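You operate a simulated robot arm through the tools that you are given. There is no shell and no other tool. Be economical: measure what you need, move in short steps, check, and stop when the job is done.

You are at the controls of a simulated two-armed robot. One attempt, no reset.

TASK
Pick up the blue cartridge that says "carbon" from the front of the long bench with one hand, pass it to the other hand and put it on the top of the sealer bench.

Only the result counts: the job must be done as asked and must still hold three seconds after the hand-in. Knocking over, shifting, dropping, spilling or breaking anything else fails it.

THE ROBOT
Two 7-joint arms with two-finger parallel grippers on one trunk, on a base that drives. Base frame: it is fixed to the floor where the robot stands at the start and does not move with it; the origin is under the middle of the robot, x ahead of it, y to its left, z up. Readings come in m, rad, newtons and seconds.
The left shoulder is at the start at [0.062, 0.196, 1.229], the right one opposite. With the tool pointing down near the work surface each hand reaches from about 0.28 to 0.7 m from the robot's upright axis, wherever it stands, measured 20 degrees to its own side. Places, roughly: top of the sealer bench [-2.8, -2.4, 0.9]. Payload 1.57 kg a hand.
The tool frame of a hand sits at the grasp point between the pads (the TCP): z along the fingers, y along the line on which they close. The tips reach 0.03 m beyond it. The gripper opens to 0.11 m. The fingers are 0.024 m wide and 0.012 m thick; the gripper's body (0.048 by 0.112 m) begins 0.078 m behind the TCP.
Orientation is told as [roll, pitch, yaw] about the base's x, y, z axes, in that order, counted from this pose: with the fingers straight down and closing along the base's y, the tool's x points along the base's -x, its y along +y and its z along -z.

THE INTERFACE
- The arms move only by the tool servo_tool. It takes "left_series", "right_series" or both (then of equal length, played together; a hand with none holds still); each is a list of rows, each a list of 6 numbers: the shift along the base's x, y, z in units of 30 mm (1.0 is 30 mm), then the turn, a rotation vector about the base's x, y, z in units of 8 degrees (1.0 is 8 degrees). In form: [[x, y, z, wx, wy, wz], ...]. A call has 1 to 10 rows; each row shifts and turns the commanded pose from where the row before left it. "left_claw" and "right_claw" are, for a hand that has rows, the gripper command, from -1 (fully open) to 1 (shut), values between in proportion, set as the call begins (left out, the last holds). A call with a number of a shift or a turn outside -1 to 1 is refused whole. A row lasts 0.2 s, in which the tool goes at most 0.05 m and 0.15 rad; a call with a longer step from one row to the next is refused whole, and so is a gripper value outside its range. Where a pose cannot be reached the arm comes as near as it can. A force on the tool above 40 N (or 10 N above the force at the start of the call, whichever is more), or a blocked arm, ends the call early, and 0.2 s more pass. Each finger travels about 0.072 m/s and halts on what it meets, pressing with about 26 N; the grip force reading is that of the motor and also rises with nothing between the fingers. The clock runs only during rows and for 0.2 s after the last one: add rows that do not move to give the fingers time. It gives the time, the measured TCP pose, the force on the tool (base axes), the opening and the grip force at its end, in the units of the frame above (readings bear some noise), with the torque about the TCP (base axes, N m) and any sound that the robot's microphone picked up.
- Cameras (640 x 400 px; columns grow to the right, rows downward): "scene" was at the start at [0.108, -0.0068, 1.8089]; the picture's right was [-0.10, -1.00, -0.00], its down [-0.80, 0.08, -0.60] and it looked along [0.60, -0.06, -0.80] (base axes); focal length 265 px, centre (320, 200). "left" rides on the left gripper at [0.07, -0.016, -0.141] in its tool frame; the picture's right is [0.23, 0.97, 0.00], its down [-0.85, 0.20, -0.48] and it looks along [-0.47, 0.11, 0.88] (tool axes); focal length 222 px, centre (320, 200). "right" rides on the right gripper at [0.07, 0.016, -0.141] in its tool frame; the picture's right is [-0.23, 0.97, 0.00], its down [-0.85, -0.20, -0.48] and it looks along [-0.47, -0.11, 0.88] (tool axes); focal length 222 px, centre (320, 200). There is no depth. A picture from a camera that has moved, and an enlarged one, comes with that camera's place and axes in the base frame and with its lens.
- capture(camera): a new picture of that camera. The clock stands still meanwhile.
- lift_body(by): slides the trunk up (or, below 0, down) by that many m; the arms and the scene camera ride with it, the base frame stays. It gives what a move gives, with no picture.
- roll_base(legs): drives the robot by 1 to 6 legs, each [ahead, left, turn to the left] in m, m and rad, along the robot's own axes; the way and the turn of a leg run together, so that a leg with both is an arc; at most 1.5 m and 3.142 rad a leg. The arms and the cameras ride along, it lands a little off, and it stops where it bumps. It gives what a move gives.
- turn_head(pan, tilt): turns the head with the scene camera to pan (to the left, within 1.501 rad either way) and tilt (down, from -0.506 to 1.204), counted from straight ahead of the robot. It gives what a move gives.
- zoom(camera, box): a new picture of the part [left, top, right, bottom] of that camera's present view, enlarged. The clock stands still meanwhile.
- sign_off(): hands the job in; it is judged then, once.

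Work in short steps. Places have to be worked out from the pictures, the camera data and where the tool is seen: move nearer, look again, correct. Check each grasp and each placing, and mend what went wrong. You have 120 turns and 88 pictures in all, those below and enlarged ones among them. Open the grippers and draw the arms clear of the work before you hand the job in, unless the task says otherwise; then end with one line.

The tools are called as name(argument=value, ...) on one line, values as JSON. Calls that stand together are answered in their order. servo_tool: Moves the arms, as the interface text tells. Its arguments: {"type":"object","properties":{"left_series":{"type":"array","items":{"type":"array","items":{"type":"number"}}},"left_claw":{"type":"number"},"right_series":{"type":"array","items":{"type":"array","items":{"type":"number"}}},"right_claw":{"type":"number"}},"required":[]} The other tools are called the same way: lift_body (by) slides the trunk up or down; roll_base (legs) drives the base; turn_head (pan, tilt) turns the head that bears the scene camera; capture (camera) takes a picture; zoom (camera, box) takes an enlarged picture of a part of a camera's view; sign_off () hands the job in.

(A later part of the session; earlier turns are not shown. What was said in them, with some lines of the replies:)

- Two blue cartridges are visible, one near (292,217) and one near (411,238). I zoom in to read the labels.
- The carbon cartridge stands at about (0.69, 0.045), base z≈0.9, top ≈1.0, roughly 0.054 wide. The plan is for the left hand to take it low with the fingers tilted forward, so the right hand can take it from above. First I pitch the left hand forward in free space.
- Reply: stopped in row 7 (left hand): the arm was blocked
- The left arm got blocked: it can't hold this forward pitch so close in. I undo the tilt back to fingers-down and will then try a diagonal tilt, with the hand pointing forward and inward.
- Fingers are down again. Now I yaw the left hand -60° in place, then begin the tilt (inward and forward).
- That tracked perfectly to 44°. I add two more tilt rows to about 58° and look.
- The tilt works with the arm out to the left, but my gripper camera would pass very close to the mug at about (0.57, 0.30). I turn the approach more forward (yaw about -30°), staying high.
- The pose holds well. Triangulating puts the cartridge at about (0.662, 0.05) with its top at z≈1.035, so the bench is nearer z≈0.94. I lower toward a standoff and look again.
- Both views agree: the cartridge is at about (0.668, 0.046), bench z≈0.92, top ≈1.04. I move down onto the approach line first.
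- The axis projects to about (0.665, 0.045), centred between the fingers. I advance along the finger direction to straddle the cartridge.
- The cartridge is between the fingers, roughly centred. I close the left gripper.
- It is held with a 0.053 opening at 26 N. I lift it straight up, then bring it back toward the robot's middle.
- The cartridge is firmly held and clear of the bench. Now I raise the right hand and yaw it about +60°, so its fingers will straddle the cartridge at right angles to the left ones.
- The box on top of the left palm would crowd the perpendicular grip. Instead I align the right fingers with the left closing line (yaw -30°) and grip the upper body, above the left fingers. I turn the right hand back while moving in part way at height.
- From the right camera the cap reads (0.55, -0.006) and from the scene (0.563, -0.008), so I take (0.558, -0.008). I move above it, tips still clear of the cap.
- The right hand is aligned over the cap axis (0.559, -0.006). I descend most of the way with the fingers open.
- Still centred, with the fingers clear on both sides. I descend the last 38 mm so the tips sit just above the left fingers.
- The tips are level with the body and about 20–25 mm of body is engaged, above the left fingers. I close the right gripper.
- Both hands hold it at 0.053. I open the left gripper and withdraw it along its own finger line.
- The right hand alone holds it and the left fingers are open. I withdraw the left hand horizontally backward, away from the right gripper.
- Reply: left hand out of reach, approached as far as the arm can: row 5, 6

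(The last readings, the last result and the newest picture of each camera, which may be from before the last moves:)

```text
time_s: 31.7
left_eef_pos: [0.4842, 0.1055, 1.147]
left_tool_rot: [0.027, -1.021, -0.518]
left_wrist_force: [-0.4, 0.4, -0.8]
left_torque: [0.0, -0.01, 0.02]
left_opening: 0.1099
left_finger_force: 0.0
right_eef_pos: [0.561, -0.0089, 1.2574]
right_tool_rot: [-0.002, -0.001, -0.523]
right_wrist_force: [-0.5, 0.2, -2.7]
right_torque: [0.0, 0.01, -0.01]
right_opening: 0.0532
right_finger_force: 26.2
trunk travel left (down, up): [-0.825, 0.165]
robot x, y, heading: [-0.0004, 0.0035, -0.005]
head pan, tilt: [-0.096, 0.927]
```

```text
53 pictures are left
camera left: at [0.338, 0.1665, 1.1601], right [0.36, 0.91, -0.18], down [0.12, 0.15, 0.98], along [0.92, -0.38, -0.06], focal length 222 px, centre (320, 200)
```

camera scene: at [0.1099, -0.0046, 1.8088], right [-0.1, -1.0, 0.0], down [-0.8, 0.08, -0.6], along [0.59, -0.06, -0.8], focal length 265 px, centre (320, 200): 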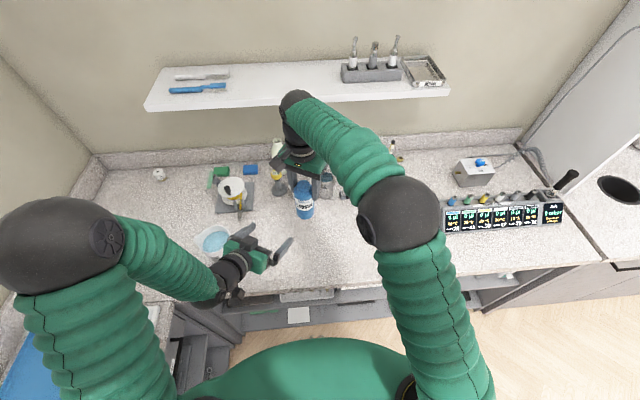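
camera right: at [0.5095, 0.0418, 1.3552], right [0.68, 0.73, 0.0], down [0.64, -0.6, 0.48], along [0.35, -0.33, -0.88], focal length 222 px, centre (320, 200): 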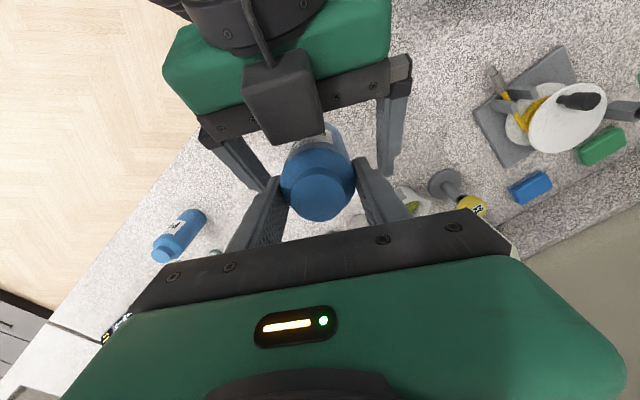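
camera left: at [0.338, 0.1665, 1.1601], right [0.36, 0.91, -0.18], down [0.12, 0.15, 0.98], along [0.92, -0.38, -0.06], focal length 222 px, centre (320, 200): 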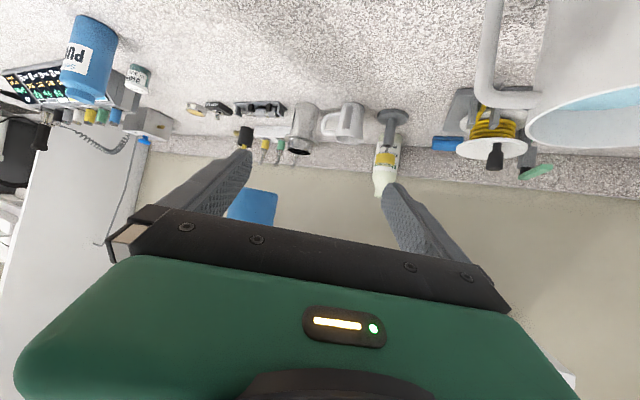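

Handover done: the right hand alone carries the cartridge. I tuck both arms for driving, the left back to fingers-down and higher, the right drawn in on its own side.

servo_tool(left_series=[[0, 0.1, 0.5, 0.4, 0.69, 0], [0, 0.1, 0.5, 0.4, 0.69, 0], [0, 0.2, 0.5, 0.4, 0.69, 0], [0, 0.2, 0.5, 0.4, 0.69, 0], [0, 0.3, 0.4, 0.4, 0.69, 0], [-0.2, 0.3, 0.4, 0.4, 0.69, 0], [-0.2, 0.4, 0.3, 0.4, 0.69, 0], [-0.3, 0.4, 0.3, 0.4, 0.69, 0], [-0.3, 0.4, 0.3, 0.4, 0.69, 0], [-0.3, 0.4, 0, 0, 0, 0.5]], right_series=[[-0.4, -0.5, 0.2, 0, 0, 0.35], [-0.6, -0.7, 0.2, 0, 0, 0.35], [-0.6, -0.7, 0.2, 0, 0, 0.35], [-0.6, -0.7, 0.2, 0, 0, 0.35], [-0.6, -0.7, 0.2, 0, 0, 0.35], [-0.6, -0.7, 0.2, 0, 0, 0.35], [-0.6, -0.7, 0.2, 0, 0, 0.35], [-0.6, -0.7, 0, 0, 0, 0.35], [-0.6, -0.7, 0, 0, 0, 0.35], [-0.4, -0.5, 0, 0, 0, 0.35]])

turn_head(pan=-1.5, tilt=0.5)

capture(camera="scene")

```text
time_s: 33.9
left_eef_pos: [0.4412, 0.1687, 1.2442]
left_tool_rot: [-0.007, -0.152, -0.457]
left_wrist_force: [0.2, -0.2, 0.0]
left_torque: [0.04, -0.02, 0.0]
left_opening: 0.1101
left_finger_force: 0.1
left hand out of reach, approached as far as the arm can: row 4, 5
right_eef_pos: [0.3921, -0.2087, 1.2961]
right_tool_rot: [-0.001, -0.002, -0.034]
right_wrist_force: [-0.3, -0.2, -2.2]
right_torque: [-0.02, -0.07, 0.01]
right_opening: 0.0533
right_finger_force: 25.9
trunk travel left (down, up): [-0.825, 0.165]
robot x, y, heading: [-0.0006, -0.0009, 0.001]
head pan, tilt: [-0.096, 0.927]
```

```text
time_s: 35.5
left_eef_pos: [0.4432, 0.1689, 1.243]
left_tool_rot: [-0.007, -0.152, -0.455]
left_wrist_force: [0.1, -1.0, -0.2]
left_torque: [-0.04, 0.02, -0.01]
left_opening: 0.11
left_finger_force: 0.0
right_eef_pos: [0.3926, -0.2065, 1.2944]
right_tool_rot: [0.0, 0.0, -0.035]
right_wrist_force: [0.7, -0.1, -3.7]
right_torque: [0.04, 0.0, 0.05]
right_opening: 0.0534
right_finger_force: 26.1
trunk travel left (down, up): [-0.825, 0.165]
robot x, y, heading: [0.0, -0.0019, 0.0]
head pan, tilt: [-1.499, 0.499]
```

```text
52 pictures are left
camera scene: at [0.0408, -0.0903, 1.8448], right [-1.0, -0.07, 0.0], down [-0.04, 0.48, -0.88], along [0.06, -0.88, -0.48], focal length 265 px, centre (320, 200)
```

scene: 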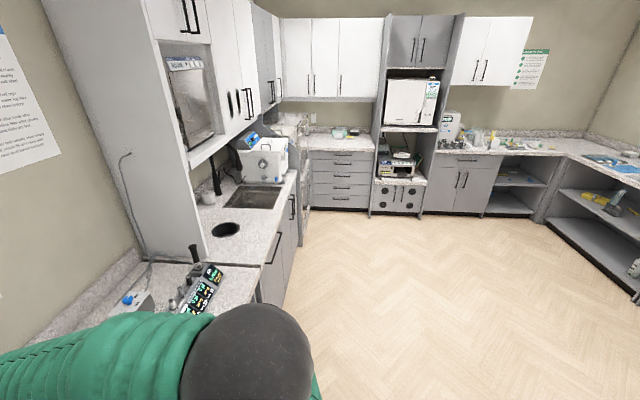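

The floor to the right is open. I back off 0.3 m from the bench and turn right 90°, then look for the sealer bench.

roll_base(legs=[[-0.3, 0, 0], [0, 0, -1.57]])

turn_head(pan=-0.8, tilt=0.5)

capture(camera="scene")

```text
time_s: 41.3
left_eef_pos: [-0.1197, -0.4452, 1.2426]
left_tool_rot: [-0.009, -0.15, -2.036]
left_wrist_force: [-0.5, -0.3, -0.2]
left_torque: [0.0, -0.02, 0.02]
left_opening: 0.1099
left_finger_force: 0.0
right_eef_pos: [-0.4964, -0.3934, 1.2972]
right_tool_rot: [0.001, 0.001, -1.615]
right_wrist_force: [0.2, 0.1, -1.3]
right_torque: [0.0, -0.02, -0.01]
right_opening: 0.0533
right_finger_force: 26.0
trunk travel left (down, up): [-0.825, 0.165]
robot x, y, heading: [-0.284, -0.0007, -1.577]
head pan, tilt: [-1.499, 0.499]
```

```text
time_s: 42.4
left_eef_pos: [-0.1198, -0.4438, 1.2421]
left_tool_rot: [-0.006, -0.153, -2.035]
left_wrist_force: [0.4, 0.3, 0.1]
left_torque: [0.0, -0.02, 0.02]
left_opening: 0.1098
left_finger_force: 0.0
right_eef_pos: [-0.4953, -0.3905, 1.2966]
right_tool_rot: [0.001, -0.002, -1.614]
right_wrist_force: [-0.3, -0.1, -1.8]
right_torque: [-0.04, -0.01, 0.01]
right_opening: 0.0532
right_finger_force: 26.1
trunk travel left (down, up): [-0.825, 0.165]
robot x, y, heading: [-0.2837, 0.0001, -1.579]
head pan, tilt: [-0.799, 0.499]
```

```text
51 pictures are left
camera scene: at [-0.3512, -0.0954, 1.8448], right [-0.69, 0.72, 0.0], down [0.35, 0.33, -0.88], along [-0.64, -0.6, -0.48], focal length 265 px, centre (320, 200)
```

scene: 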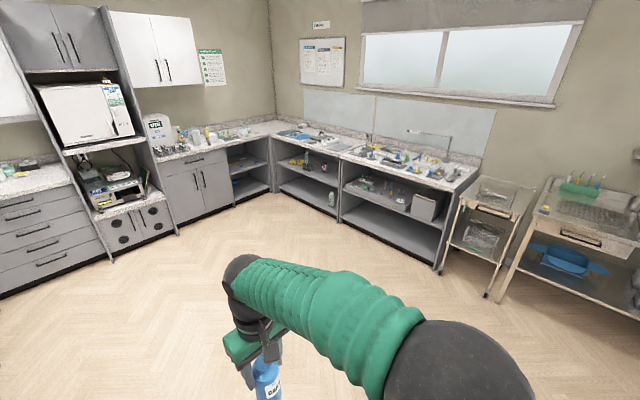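

The sealer bench position projects to about (323, 139), on the far wall. I zoom in there.

zoom(camera="scene", box=[260, 100, 420, 200])

zoom(camera="scene", box=[140, 90, 300, 190])

```text
4.00 times, centred on (340, 150) of scene
camera zoom: at [-0.3512, -0.0954, 1.8448], right [-0.69, 0.72, 0.0], down [0.35, 0.33, -0.88], along [-0.64, -0.6, -0.48], focal length 1058 px, centre (240, 400)
```

zoom: 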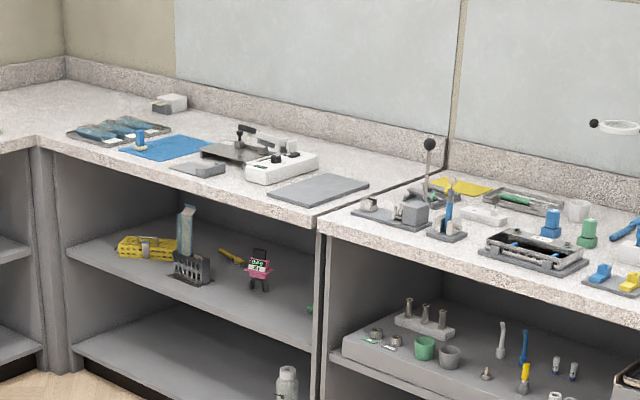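

```text
4.00 times, centred on (220, 140) of scene
camera zoom: at [-0.3512, -0.0954, 1.8448], right [-0.69, 0.72, 0.0], down [0.35, 0.33, -0.88], along [-0.64, -0.6, -0.48], focal length 1058 px, centre (720, 440)
```

zoom: 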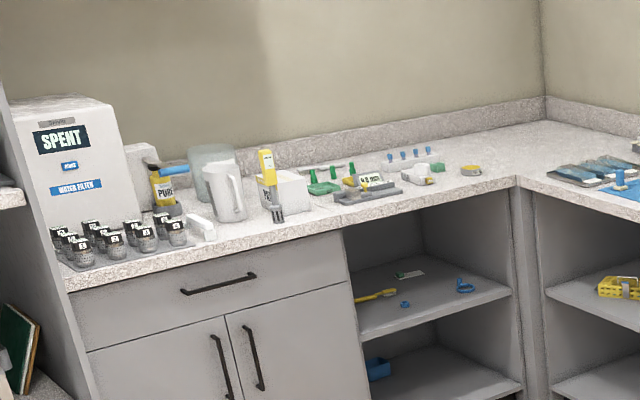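

This is the sealer bench: front edge at x≈-2.46, y from about -2.9 to -1.80, wall at x≈-3.0, with a slate at x -2.53…-2.79, y -2.04…-1.86. I turn to face it and drive to a staging spot in front.

roll_base(legs=[[0, 0, -1.565], [1.3, 0, 0], [0, 1.4, 0], [0, 0.7, 0]])

turn_head(pan=0, tilt=0.75)

capture(camera="scene")

```text
time_s: 62.6
left_eef_pos: [-1.9629, -2.2449, 1.2444]
left_tool_rot: [-0.004, -0.151, 2.724]
left_wrist_force: [-0.7, 0.3, 1.0]
left_torque: [-0.02, -0.01, 0.0]
left_opening: 0.11
left_finger_force: 0.1
right_eef_pos: [-1.9252, -1.8668, 1.2939]
right_tool_rot: [0.004, 0.0, -3.139]
right_wrist_force: [0.5, -0.2, -2.6]
right_torque: [0.0, 0.0, 0.03]
right_opening: 0.0532
right_finger_force: 25.9
trunk travel left (down, up): [-0.825, 0.165]
robot x, y, heading: [-1.5246, -2.0623, -3.103]
head pan, tilt: [-0.799, 0.499]
```

```text
time_s: 63.7
left_eef_pos: [-1.9611, -2.2502, 1.2438]
left_tool_rot: [-0.007, -0.152, 2.723]
left_wrist_force: [0.4, -1.2, 0.0]
left_torque: [0.03, -0.01, -0.02]
left_opening: 0.11
left_finger_force: 0.1
right_eef_pos: [-1.9257, -1.8731, 1.2954]
right_tool_rot: [0.0, -0.001, -3.137]
right_wrist_force: [0.1, -0.7, -2.8]
right_torque: [-0.03, 0.05, -0.01]
right_opening: 0.0535
right_finger_force: 26.2
trunk travel left (down, up): [-0.825, 0.165]
robot x, y, heading: [-1.5299, -2.0643, -3.103]
head pan, tilt: [0.0, 0.75]
```

```text
48 pictures are left
camera scene: at [-1.6412, -2.0656, 1.8228], right [-0.04, 1.0, 0.0], down [0.68, 0.02, -0.73], along [-0.73, -0.03, -0.68], focal length 265 px, centre (320, 200)
```

scene: 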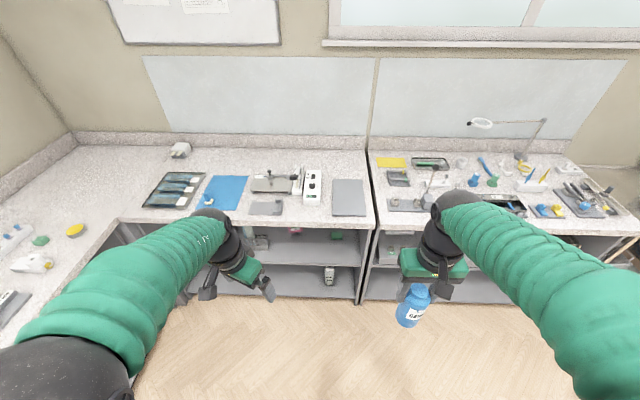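

zoom(camera="scene", box=[220, 135, 380, 235])

zoom(camera="scene", box=[110, 130, 270, 230])

```text
4.00 times, centred on (300, 185) of scene
camera zoom: at [-1.6412, -2.0656, 1.8228], right [-0.04, 1.0, 0.0], down [0.68, 0.02, -0.73], along [-0.73, -0.03, -0.68], focal length 1058 px, centre (400, 260)
```

zoom: 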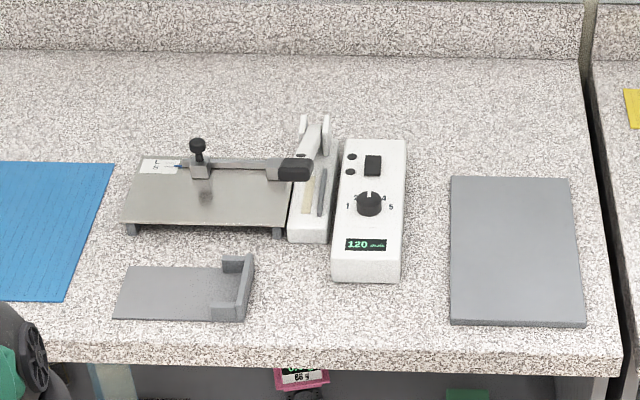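

```text
4.00 times, centred on (190, 180) of scene
camera zoom: at [-1.6412, -2.0656, 1.8228], right [-0.04, 1.0, 0.0], down [0.68, 0.02, -0.73], along [-0.73, -0.03, -0.68], focal length 1058 px, centre (840, 280)
```

zoom: 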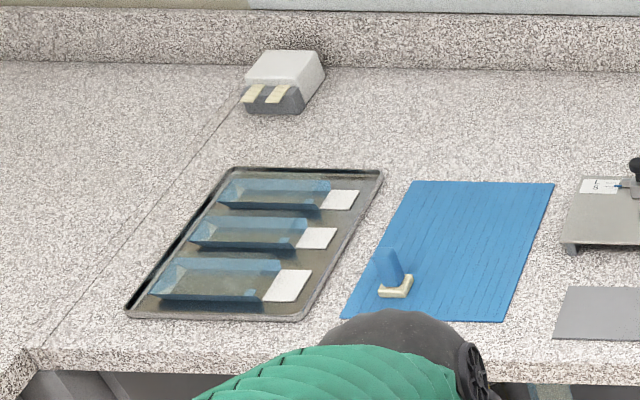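

There's a free spot between the grey fixture and the sealer's control box, near the front. It is about (-2.52, -2.205), with at least 24 mm clear all round. I drive up so that this spot lies in front of the right hand.

roll_base(legs=[[0, 0, -0.038], [0.3, 0.27, 0], [0.15, 0, 0]])

turn_head(pan=0, tilt=0.93)

capture(camera="scene")

capture(camera="right")

```text
time_s: 67.6
left_eef_pos: [-2.4039, -2.5037, 1.2456]
left_tool_rot: [-0.005, -0.156, 2.688]
left_wrist_force: [0.5, 0.1, 0.6]
left_torque: [0.01, 0.0, -0.02]
left_opening: 0.1101
left_finger_force: 0.0
right_eef_pos: [-2.3545, -2.1268, 1.2953]
right_tool_rot: [-0.001, -0.006, 3.11]
right_wrist_force: [1.1, 0.3, -2.1]
right_torque: [-0.01, 0.02, 0.02]
right_opening: 0.0532
right_finger_force: 25.6
trunk travel left (down, up): [-0.825, 0.165]
robot x, y, heading: [-1.9651, -2.3357, -3.136]
head pan, tilt: [0.0, 0.75]
```

```text
time_s: 68.3
left_eef_pos: [-2.4069, -2.5033, 1.244]
left_tool_rot: [-0.007, -0.153, 2.689]
left_wrist_force: [0.3, 0.5, 0.6]
left_torque: [-0.03, 0.0, -0.03]
left_opening: 0.1099
left_finger_force: 0.0
right_eef_pos: [-2.3569, -2.1263, 1.2961]
right_tool_rot: [-0.001, -0.003, 3.107]
right_wrist_force: [0.2, 0.6, -2.2]
right_torque: [-0.05, 0.02, 0.0]
right_opening: 0.0534
right_finger_force: 25.7
trunk travel left (down, up): [-0.825, 0.165]
robot x, y, heading: [-1.9621, -2.3326, -3.137]
head pan, tilt: [0.0, 0.93]
```

```text
45 pictures are left
camera scene: at [-2.0695, -2.3308, 1.8089], right [0.0, 1.0, 0.0], down [0.8, 0.0, -0.6], along [-0.6, 0.0, -0.8], focal length 265 px, centre (320, 200)
```

scene: 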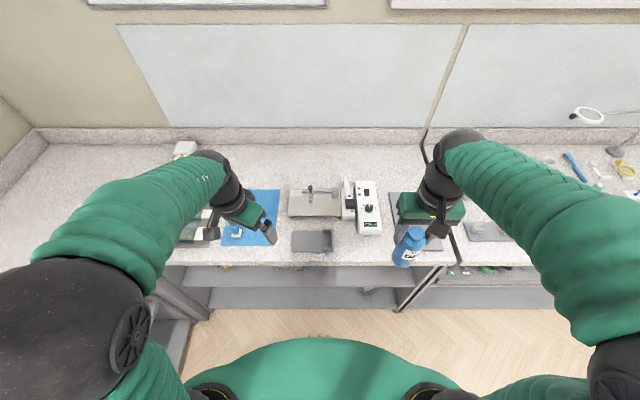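

```text
44 pictures are left
camera right: at [-2.2878, -2.145, 1.4373], right [-0.26, -0.97, 0.0], down [-0.85, 0.23, 0.48], along [-0.46, 0.12, -0.88], focal length 222 px, centre (320, 200)
```

right: 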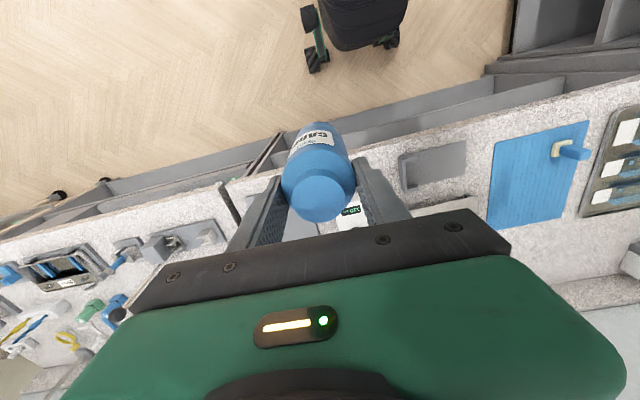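

The view is clear. I zoom in on the spot to re-measure it from here.

zoom(camera="scene", box=[280, 170, 420, 270])

```text
4.00 times, centred on (350, 220) of scene
camera zoom: at [-2.0695, -2.3308, 1.8089], right [0.0, 1.0, 0.0], down [0.8, 0.0, -0.6], along [-0.6, 0.0, -0.8], focal length 1058 px, centre (200, 120)
```

zoom: 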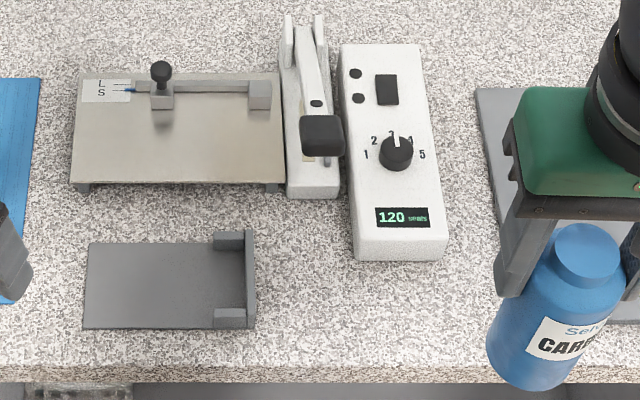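

The measured free spot centre is (-2.52, -2.22), with about 32 mm or more margin on every side. I move above it, then descend to within about 4 cm of the surface.

servo_tool(right_series=[[-0.7, -0.4, 0, 0, 0, 0], [-0.95, -0.53, 0, 0, 0, 0], [-0.95, -0.53, 0, 0, 0, 0], [-0.95, -0.53, 0, 0, 0, 0], [-0.95, -0.53, 0, 0, 0, 0], [-0.7, -0.4, 0, 0, 0, 0], [-0.37, -0.21, 0, 0, 0, 0], [0, 0, 0, 0, 0, 0]])

servo_tool(right_series=[[0, 0, -0.8, 0, 0, 0], [0, 0, -0.9, 0, 0, 0], [0, 0, -0.9, 0, 0, 0], [0, 0, -0.9, 0, 0, 0], [0, 0, -0.9, 0, 0, 0], [0, 0, 0, 0, 0, 0]])

zoom(camera="scene", box=[280, 170, 420, 270])

capture(camera="right")

```text
time_s: 70.1
left_eef_pos: [-2.4068, -2.5056, 1.2439]
left_tool_rot: [-0.011, -0.154, 2.688]
left_wrist_force: [1.2, 0.2, -0.4]
left_torque: [0.0, 0.01, -0.04]
left_opening: 0.11
left_finger_force: 0.1
right_eef_pos: [-2.5233, -2.2224, 1.295]
right_tool_rot: [-0.001, -0.001, 3.107]
right_wrist_force: [0.6, 0.4, -2.7]
right_torque: [-0.01, 0.0, -0.01]
right_opening: 0.0532
right_finger_force: 26.2
trunk travel left (down, up): [-0.825, 0.165]
robot x, y, heading: [-1.9642, -2.3342, -3.142]
head pan, tilt: [0.0, 0.93]
```

```text
time_s: 71.5
left_eef_pos: [-2.4058, -2.5049, 1.2436]
left_tool_rot: [-0.008, -0.154, 2.69]
left_wrist_force: [-0.1, -0.1, 0.9]
left_torque: [-0.02, -0.02, -0.01]
left_opening: 0.1101
left_finger_force: 0.1
right_eef_pos: [-2.5245, -2.2207, 1.1618]
right_tool_rot: [0.0, 0.0, 3.107]
right_wrist_force: [-0.3, 0.0, -2.6]
right_torque: [-0.01, 0.05, -0.01]
right_opening: 0.0531
right_finger_force: 25.8
trunk travel left (down, up): [-0.825, 0.165]
robot x, y, heading: [-1.9663, -2.3374, -3.134]
head pan, tilt: [0.0, 0.93]
```

```text
4.00 times, centred on (350, 220) of scene
camera zoom: at [-2.0728, -2.3333, 1.8086], right [0.0, 1.0, 0.0], down [0.8, 0.0, -0.6], along [-0.6, 0.0, -0.8], focal length 1058 px, centre (200, 120)
```

zoom: 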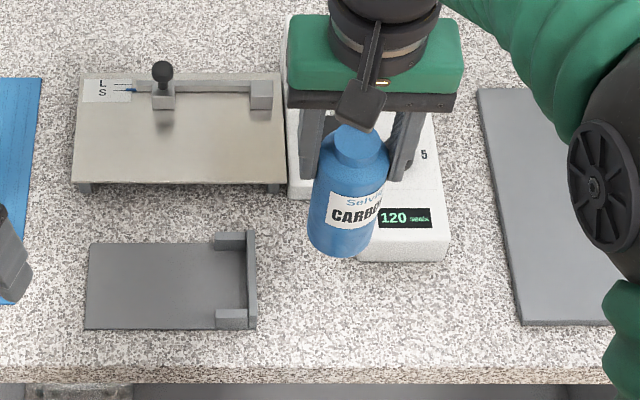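

```text
41 pictures are left
camera right: at [-2.4565, -2.2393, 1.3036], right [-0.26, -0.97, 0.0], down [-0.85, 0.23, 0.48], along [-0.46, 0.12, -0.88], focal length 222 px, centre (320, 200)
```

right: 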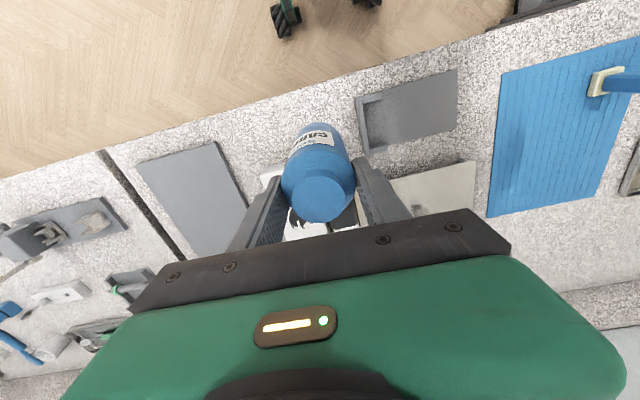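

It lines up with the gap and the sealer handle stays behind and below the gripper. I descend further to just above the surface.

servo_tool(right_series=[[0, 0, -0.8, 0, 0, 0], [0, 0, -0.9, 0, 0, 0], [0, 0, -0.9, 0, 0, 0], [0, 0, -0.9, 0, 0, 0], [0, 0, -0.4, 0, 0, 0], [0, 0, 0, 0, 0, 0]])

zoom(camera="scene", box=[280, 170, 420, 270])

capture(camera="right")

```text
time_s: 72.9
left_eef_pos: [-2.4067, -2.5051, 1.2432]
left_tool_rot: [-0.008, -0.154, 2.689]
left_wrist_force: [-0.2, -0.2, -0.2]
left_torque: [0.02, -0.02, 0.0]
left_opening: 0.1097
left_finger_force: 0.1
right_eef_pos: [-2.5242, -2.2212, 1.046]
right_tool_rot: [-0.001, -0.003, 3.109]
right_wrist_force: [0.1, 0.5, -1.7]
right_torque: [-0.05, 0.01, -0.03]
right_opening: 0.0532
right_finger_force: 26.1
trunk travel left (down, up): [-0.825, 0.165]
robot x, y, heading: [-1.9702, -2.338, -3.138]
head pan, tilt: [0.0, 0.93]
```

```text
4.00 times, centred on (350, 220) of scene
camera zoom: at [-2.0726, -2.3333, 1.8086], right [0.0, 1.0, 0.0], down [0.8, 0.0, -0.6], along [-0.6, 0.0, -0.8], focal length 1058 px, centre (200, 120)
```

zoom: 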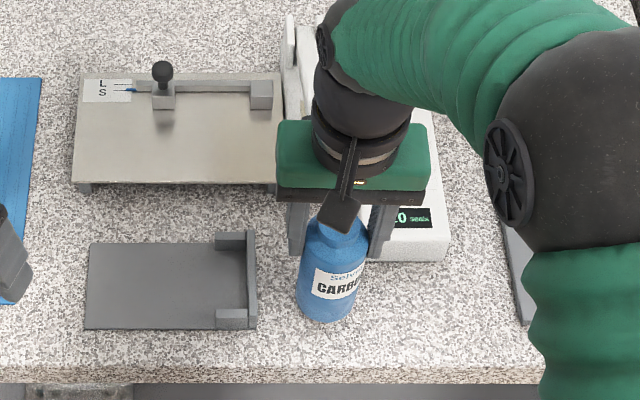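

```text
39 pictures are left
camera right: at [-2.4553, -2.2401, 1.1877], right [-0.26, -0.97, 0.0], down [-0.85, 0.23, 0.48], along [-0.46, 0.12, -0.88], focal length 222 px, centre (320, 200)
```

right: 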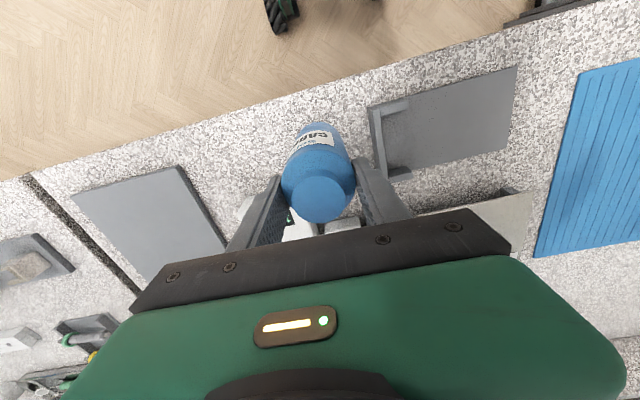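

The gap is clear, with about 2 cm left by my estimate. I lower gently in small rows and watch the force.

servo_tool(right_series=[[0, 0, -0.15, 0, 0, 0], [0, 0, -0.15, 0, 0, 0], [0, 0, -0.15, 0, 0, 0], [0, 0, 0, 0, 0, 0]])

servo_tool(right_series=[[0, 0, -0.1, 0, 0, 0], [0, 0, 0, 0, 0, 0]])

zoom(camera="scene", box=[310, 200, 390, 260])

```text
time_s: 73.9
left_eef_pos: [-2.4078, -2.5047, 1.2421]
left_tool_rot: [-0.009, -0.154, 2.69]
left_wrist_force: [0.7, 0.0, 0.8]
left_torque: [-0.01, -0.01, 0.0]
left_opening: 0.1101
left_finger_force: 0.0
right_eef_pos: [-2.5251, -2.2236, 1.033]
right_tool_rot: [-0.002, -0.003, 3.109]
right_wrist_force: [-0.1, 0.1, -2.0]
right_torque: [-0.03, 0.01, -0.02]
right_opening: 0.0531
right_finger_force: 25.2
trunk travel left (down, up): [-0.825, 0.165]
robot x, y, heading: [-1.9653, -2.3343, -3.139]
head pan, tilt: [0.0, 0.93]
```

```text
time_s: 74.5
left_eef_pos: [-2.4064, -2.505, 1.2426]
left_tool_rot: [-0.009, -0.155, 2.691]
left_wrist_force: [-1.2, 0.1, -0.3]
left_torque: [-0.05, -0.01, -0.01]
left_opening: 0.1101
left_finger_force: 0.0
right_eef_pos: [-2.5252, -2.222, 1.0302]
right_tool_rot: [-0.001, 0.001, 3.109]
right_wrist_force: [-0.5, 0.4, -2.1]
right_torque: [-0.01, 0.04, 0.01]
right_opening: 0.0531
right_finger_force: 26.2
trunk travel left (down, up): [-0.825, 0.165]
robot x, y, heading: [-1.9659, -2.3346, -3.143]
head pan, tilt: [0.0, 0.93]
```

```text
6.67 times, centred on (350, 230) of scene
camera zoom: at [-2.0733, -2.3333, 1.8086], right [0.0, 1.0, 0.0], down [0.8, 0.0, -0.6], along [-0.6, 0.0, -0.8], focal length 1764 px, centre (120, 0)
```

zoom: 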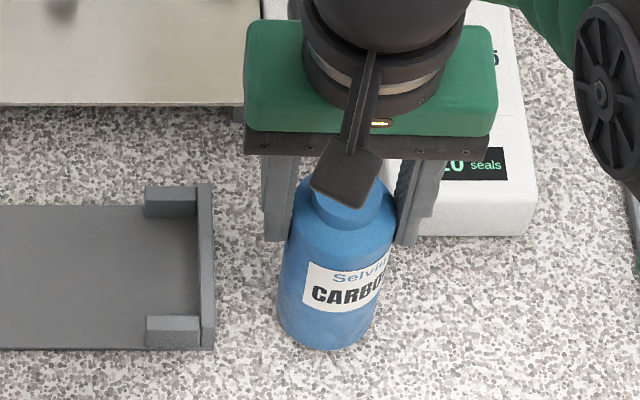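

Not touching yet: the load reads -2 N as before. I continue in 2–3 mm steps.

servo_tool(right_series=[[0, 0, -0.1, 0, 0, 0], [0, 0, 0, 0, 0, 0]])

servo_tool(right_series=[[0, 0, -0.08, 0, 0, 0], [0, 0, 0, 0, 0, 0]])

servo_tool(right_series=[[0, 0, -0.08, 0, 0, 0], [0, 0, 0, 0, 0, 0]])

```text
time_s: 75.1
left_eef_pos: [-2.4048, -2.5058, 1.2438]
left_tool_rot: [-0.01, -0.154, 2.69]
left_wrist_force: [-0.9, 0.1, -0.4]
left_torque: [0.01, -0.01, 0.0]
left_opening: 0.1101
left_finger_force: 0.2
right_eef_pos: [-2.5257, -2.2232, 1.0273]
right_tool_rot: [-0.001, 0.0, 3.109]
right_wrist_force: [0.3, 0.6, -2.2]
right_torque: [-0.01, -0.02, 0.0]
right_opening: 0.0531
right_finger_force: 26.1
trunk travel left (down, up): [-0.825, 0.165]
robot x, y, heading: [-1.9653, -2.3332, -3.14]
head pan, tilt: [0.0, 0.93]
```

```text
time_s: 75.7
left_eef_pos: [-2.4057, -2.5047, 1.2433]
left_tool_rot: [-0.008, -0.156, 2.689]
left_wrist_force: [1.3, 0.8, -1.0]
left_torque: [-0.01, 0.0, -0.01]
left_opening: 0.11
left_finger_force: 0.1
right_eef_pos: [-2.5246, -2.222, 1.0256]
right_tool_rot: [-0.001, -0.001, 3.109]
right_wrist_force: [0.6, -0.6, 4.4]
right_torque: [-0.21, -0.11, 0.0]
right_opening: 0.0532
right_finger_force: 26.5
trunk travel left (down, up): [-0.825, 0.165]
robot x, y, heading: [-1.9647, -2.3323, -3.142]
head pan, tilt: [0.0, 0.93]
```

```text
time_s: 76.3
left_eef_pos: [-2.4057, -2.5058, 1.2446]
left_tool_rot: [-0.007, -0.156, 2.69]
left_wrist_force: [1.0, 0.2, -0.1]
left_torque: [-0.01, 0.02, -0.04]
left_opening: 0.1101
left_finger_force: 0.1
right_eef_pos: [-2.5232, -2.2218, 1.0246]
right_tool_rot: [-0.002, -0.006, 3.108]
right_wrist_force: [-2.2, 1.7, 22.1]
right_torque: [0.39, -0.17, 0.14]
right_opening: 0.0533
right_finger_force: 25.9
trunk travel left (down, up): [-0.825, 0.165]
robot x, y, heading: [-1.9642, -2.3384, -3.137]
head pan, tilt: [0.0, 0.93]
```

It made contact at z≈1.026. I ease up 2 mm to relieve the push, then open slowly to about 0.075.

servo_tool(right_series=[[0, 0, 0.07, 0, 0, 0], [0, 0, 0, 0, 0, 0]])

servo_tool(right_series=[[0, 0, 0, 0, 0, 0], [0, 0, 0, 0, 0, 0], [0, 0, 0, 0, 0, 0]], right_claw=-0.4)

zoom(camera="scene", box=[310, 200, 390, 260])

capture(camera="right")

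```text
time_s: 76.9
left_eef_pos: [-2.4069, -2.5037, 1.2432]
left_tool_rot: [-0.007, -0.153, 2.69]
left_wrist_force: [0.5, -0.7, 0.2]
left_torque: [-0.04, -0.01, -0.03]
left_opening: 0.1101
left_finger_force: 0.1
right_eef_pos: [-2.5233, -2.2226, 1.0236]
right_tool_rot: [-0.002, -0.002, 3.108]
right_wrist_force: [-3.9, 1.9, 8.3]
right_torque: [0.15, 0.31, -0.03]
right_opening: 0.053
right_finger_force: 25.9
trunk travel left (down, up): [-0.825, 0.165]
robot x, y, heading: [-1.9639, -2.3364, -3.139]
head pan, tilt: [0.0, 0.93]
```

```text
time_s: 77.7
left_eef_pos: [-2.4071, -2.5057, 1.2436]
left_tool_rot: [-0.01, -0.152, 2.689]
left_wrist_force: [0.1, 0.3, 0.0]
left_torque: [-0.02, -0.02, 0.04]
left_opening: 0.1102
left_finger_force: 0.0
right_eef_pos: [-2.5234, -2.223, 1.0248]
right_tool_rot: [0.0, 0.0, 3.11]
right_wrist_force: [-0.8, -0.5, 0.4]
right_torque: [0.0, 0.0, -0.01]
right_opening: 0.0769
right_finger_force: 0.1
trunk travel left (down, up): [-0.825, 0.165]
robot x, y, heading: [-1.9634, -2.3359, -3.136]
head pan, tilt: [0.0, 0.93]
```

```text
6.67 times, centred on (350, 230) of scene
camera zoom: at [-2.0727, -2.3335, 1.8086], right [0.0, 1.0, 0.0], down [0.8, 0.0, -0.6], along [-0.6, 0.0, -0.8], focal length 1764 px, centre (120, 0)
```

zoom: 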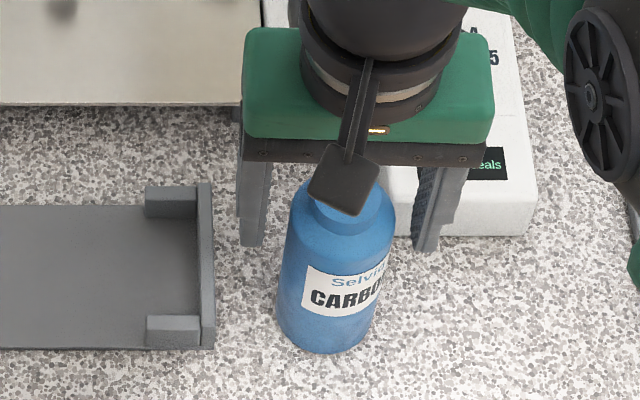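

```text
36 pictures are left
camera right: at [-2.4553, -2.2412, 1.1662], right [-0.26, -0.97, 0.0], down [-0.85, 0.23, 0.48], along [-0.46, 0.12, -0.88], focal length 222 px, centre (320, 200)
```

right: 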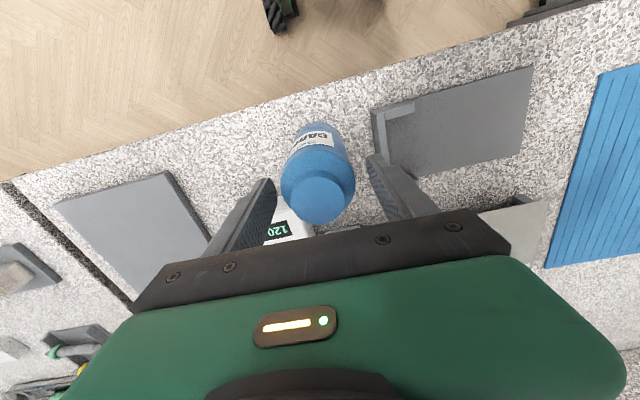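

The cartridge stands free and upright, with both fingers clear. I raise the right hand straight up and then draw it back.

servo_tool(right_series=[[0, 0, 0.5, 0, 0, 0], [0, 0, 0.8, 0, 0, 0], [0, 0, 0.9, 0, 0, 0], [0, 0, 0.9, 0, 0, 0], [0, 0, 0.9, 0, 0, 0], [0, 0, 0.9, 0, 0, 0], [0, 0, 0.9, 0, 0, 0], [0, 0, 0.9, 0, 0, 0], [0, 0, 0, 0, 0, 0]])

servo_tool(right_series=[[0.8, 0.5, 0, 0, 0, 0], [0.8, 0.5, 0, 0, 0, 0], [0.8, 0.5, 0, 0, 0, 0], [0.8, 0.5, 0, 0, 0, 0], [0.8, 0.5, 0, 0, 0, 0], [0, 0, 0, 0, 0, 0]], right_claw=-1)

capture(camera="scene")

zoom(camera="scene", box=[280, 170, 420, 270])

```text
time_s: 79.7
left_eef_pos: [-2.407, -2.5059, 1.2436]
left_tool_rot: [-0.009, -0.153, 2.69]
left_wrist_force: [-0.6, 0.1, 0.5]
left_torque: [-0.02, 0.02, -0.02]
left_opening: 0.11
left_finger_force: 0.0
right_eef_pos: [-2.5252, -2.2237, 1.2245]
right_tool_rot: [-0.001, -0.001, 3.107]
right_wrist_force: [0.4, -0.2, 0.3]
right_torque: [0.0, -0.01, 0.01]
right_opening: 0.0768
right_finger_force: 0.0
trunk travel left (down, up): [-0.825, 0.165]
robot x, y, heading: [-1.9664, -2.3338, -3.137]
head pan, tilt: [0.0, 0.93]
```

```text
time_s: 81.1
left_eef_pos: [-2.4065, -2.5054, 1.2438]
left_tool_rot: [-0.008, -0.153, 2.69]
left_wrist_force: [-0.1, 0.7, 0.4]
left_torque: [0.03, 0.01, 0.03]
left_opening: 0.1099
left_finger_force: 0.1
right_eef_pos: [-2.4066, -2.1454, 1.2254]
right_tool_rot: [0.001, -0.001, 3.108]
right_wrist_force: [0.5, 0.1, 0.3]
right_torque: [0.01, 0.02, -0.03]
right_opening: 0.1103
right_finger_force: 0.0
trunk travel left (down, up): [-0.825, 0.165]
robot x, y, heading: [-1.9652, -2.3348, -3.141]
head pan, tilt: [0.0, 0.93]
```

```text
35 pictures are left
camera scene: at [-2.0717, -2.3325, 1.8087], right [0.0, 1.0, 0.0], down [0.8, 0.0, -0.6], along [-0.6, 0.0, -0.8], focal length 265 px, centre (320, 200)
```

scene: 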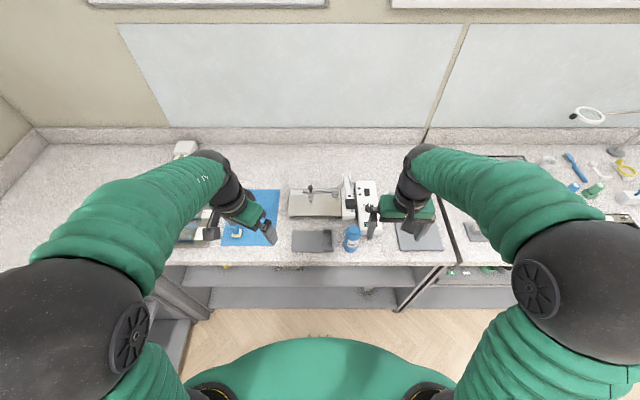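

```text
4.00 times, centred on (350, 220) of scene
camera zoom: at [-2.0717, -2.3325, 1.8087], right [0.0, 1.0, 0.0], down [0.8, 0.0, -0.6], along [-0.6, 0.0, -0.8], focal length 1058 px, centre (200, 120)
```

zoom: 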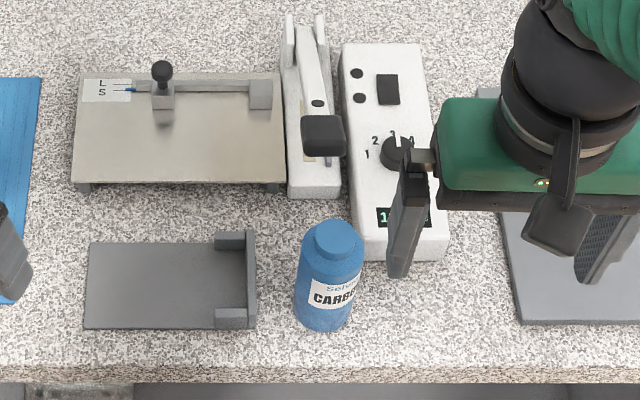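

The carbon cartridge stands upright in the gap and nothing else has moved. I back the base off so that both arms are clear of the bench.

roll_base(legs=[[-0.3, 0, 0]])

capture(camera="scene")

```text
time_s: 83.1
left_eef_pos: [-2.1123, -2.5029, 1.2415]
left_tool_rot: [-0.009, -0.153, 2.685]
left_wrist_force: [-0.2, 0.0, 0.5]
left_torque: [0.02, 0.0, 0.02]
left_opening: 0.11
left_finger_force: 0.1
right_eef_pos: [-2.1109, -2.1442, 1.2239]
right_tool_rot: [0.0, 0.003, 3.104]
right_wrist_force: [0.3, -0.2, 0.0]
right_torque: [0.01, 0.03, -0.03]
right_opening: 0.1099
right_finger_force: 0.0
trunk travel left (down, up): [-0.825, 0.165]
robot x, y, heading: [-1.6666, -2.3337, 3.141]
head pan, tilt: [0.0, 0.93]
```

```text
33 pictures are left
camera scene: at [-1.7796, -2.3326, 1.8083], right [0.0, 1.0, 0.0], down [0.8, 0.0, -0.59], along [-0.59, 0.0, -0.8], focal length 265 px, centre (320, 200)
```

scene: 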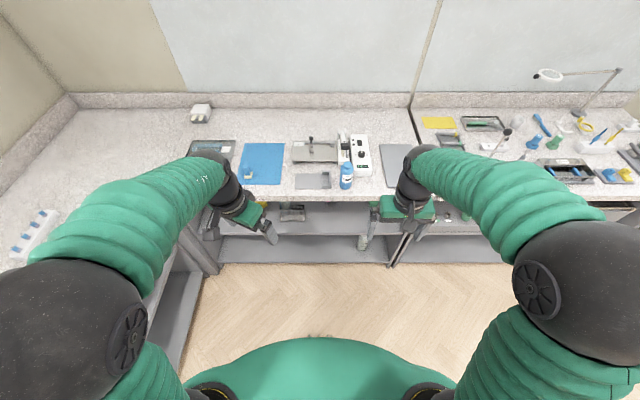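

The cartridge stands on the sealer bench, both grippers are open and the arms are clear. I hand the job in.

sign_off()

```text
The job is handed in.
```

I picked up the carbon cartridge with the left hand, passed it to the right hand in mid-air, and stood it upright on the sealer bench; nothing else moved that I could see, and the job is handed in.
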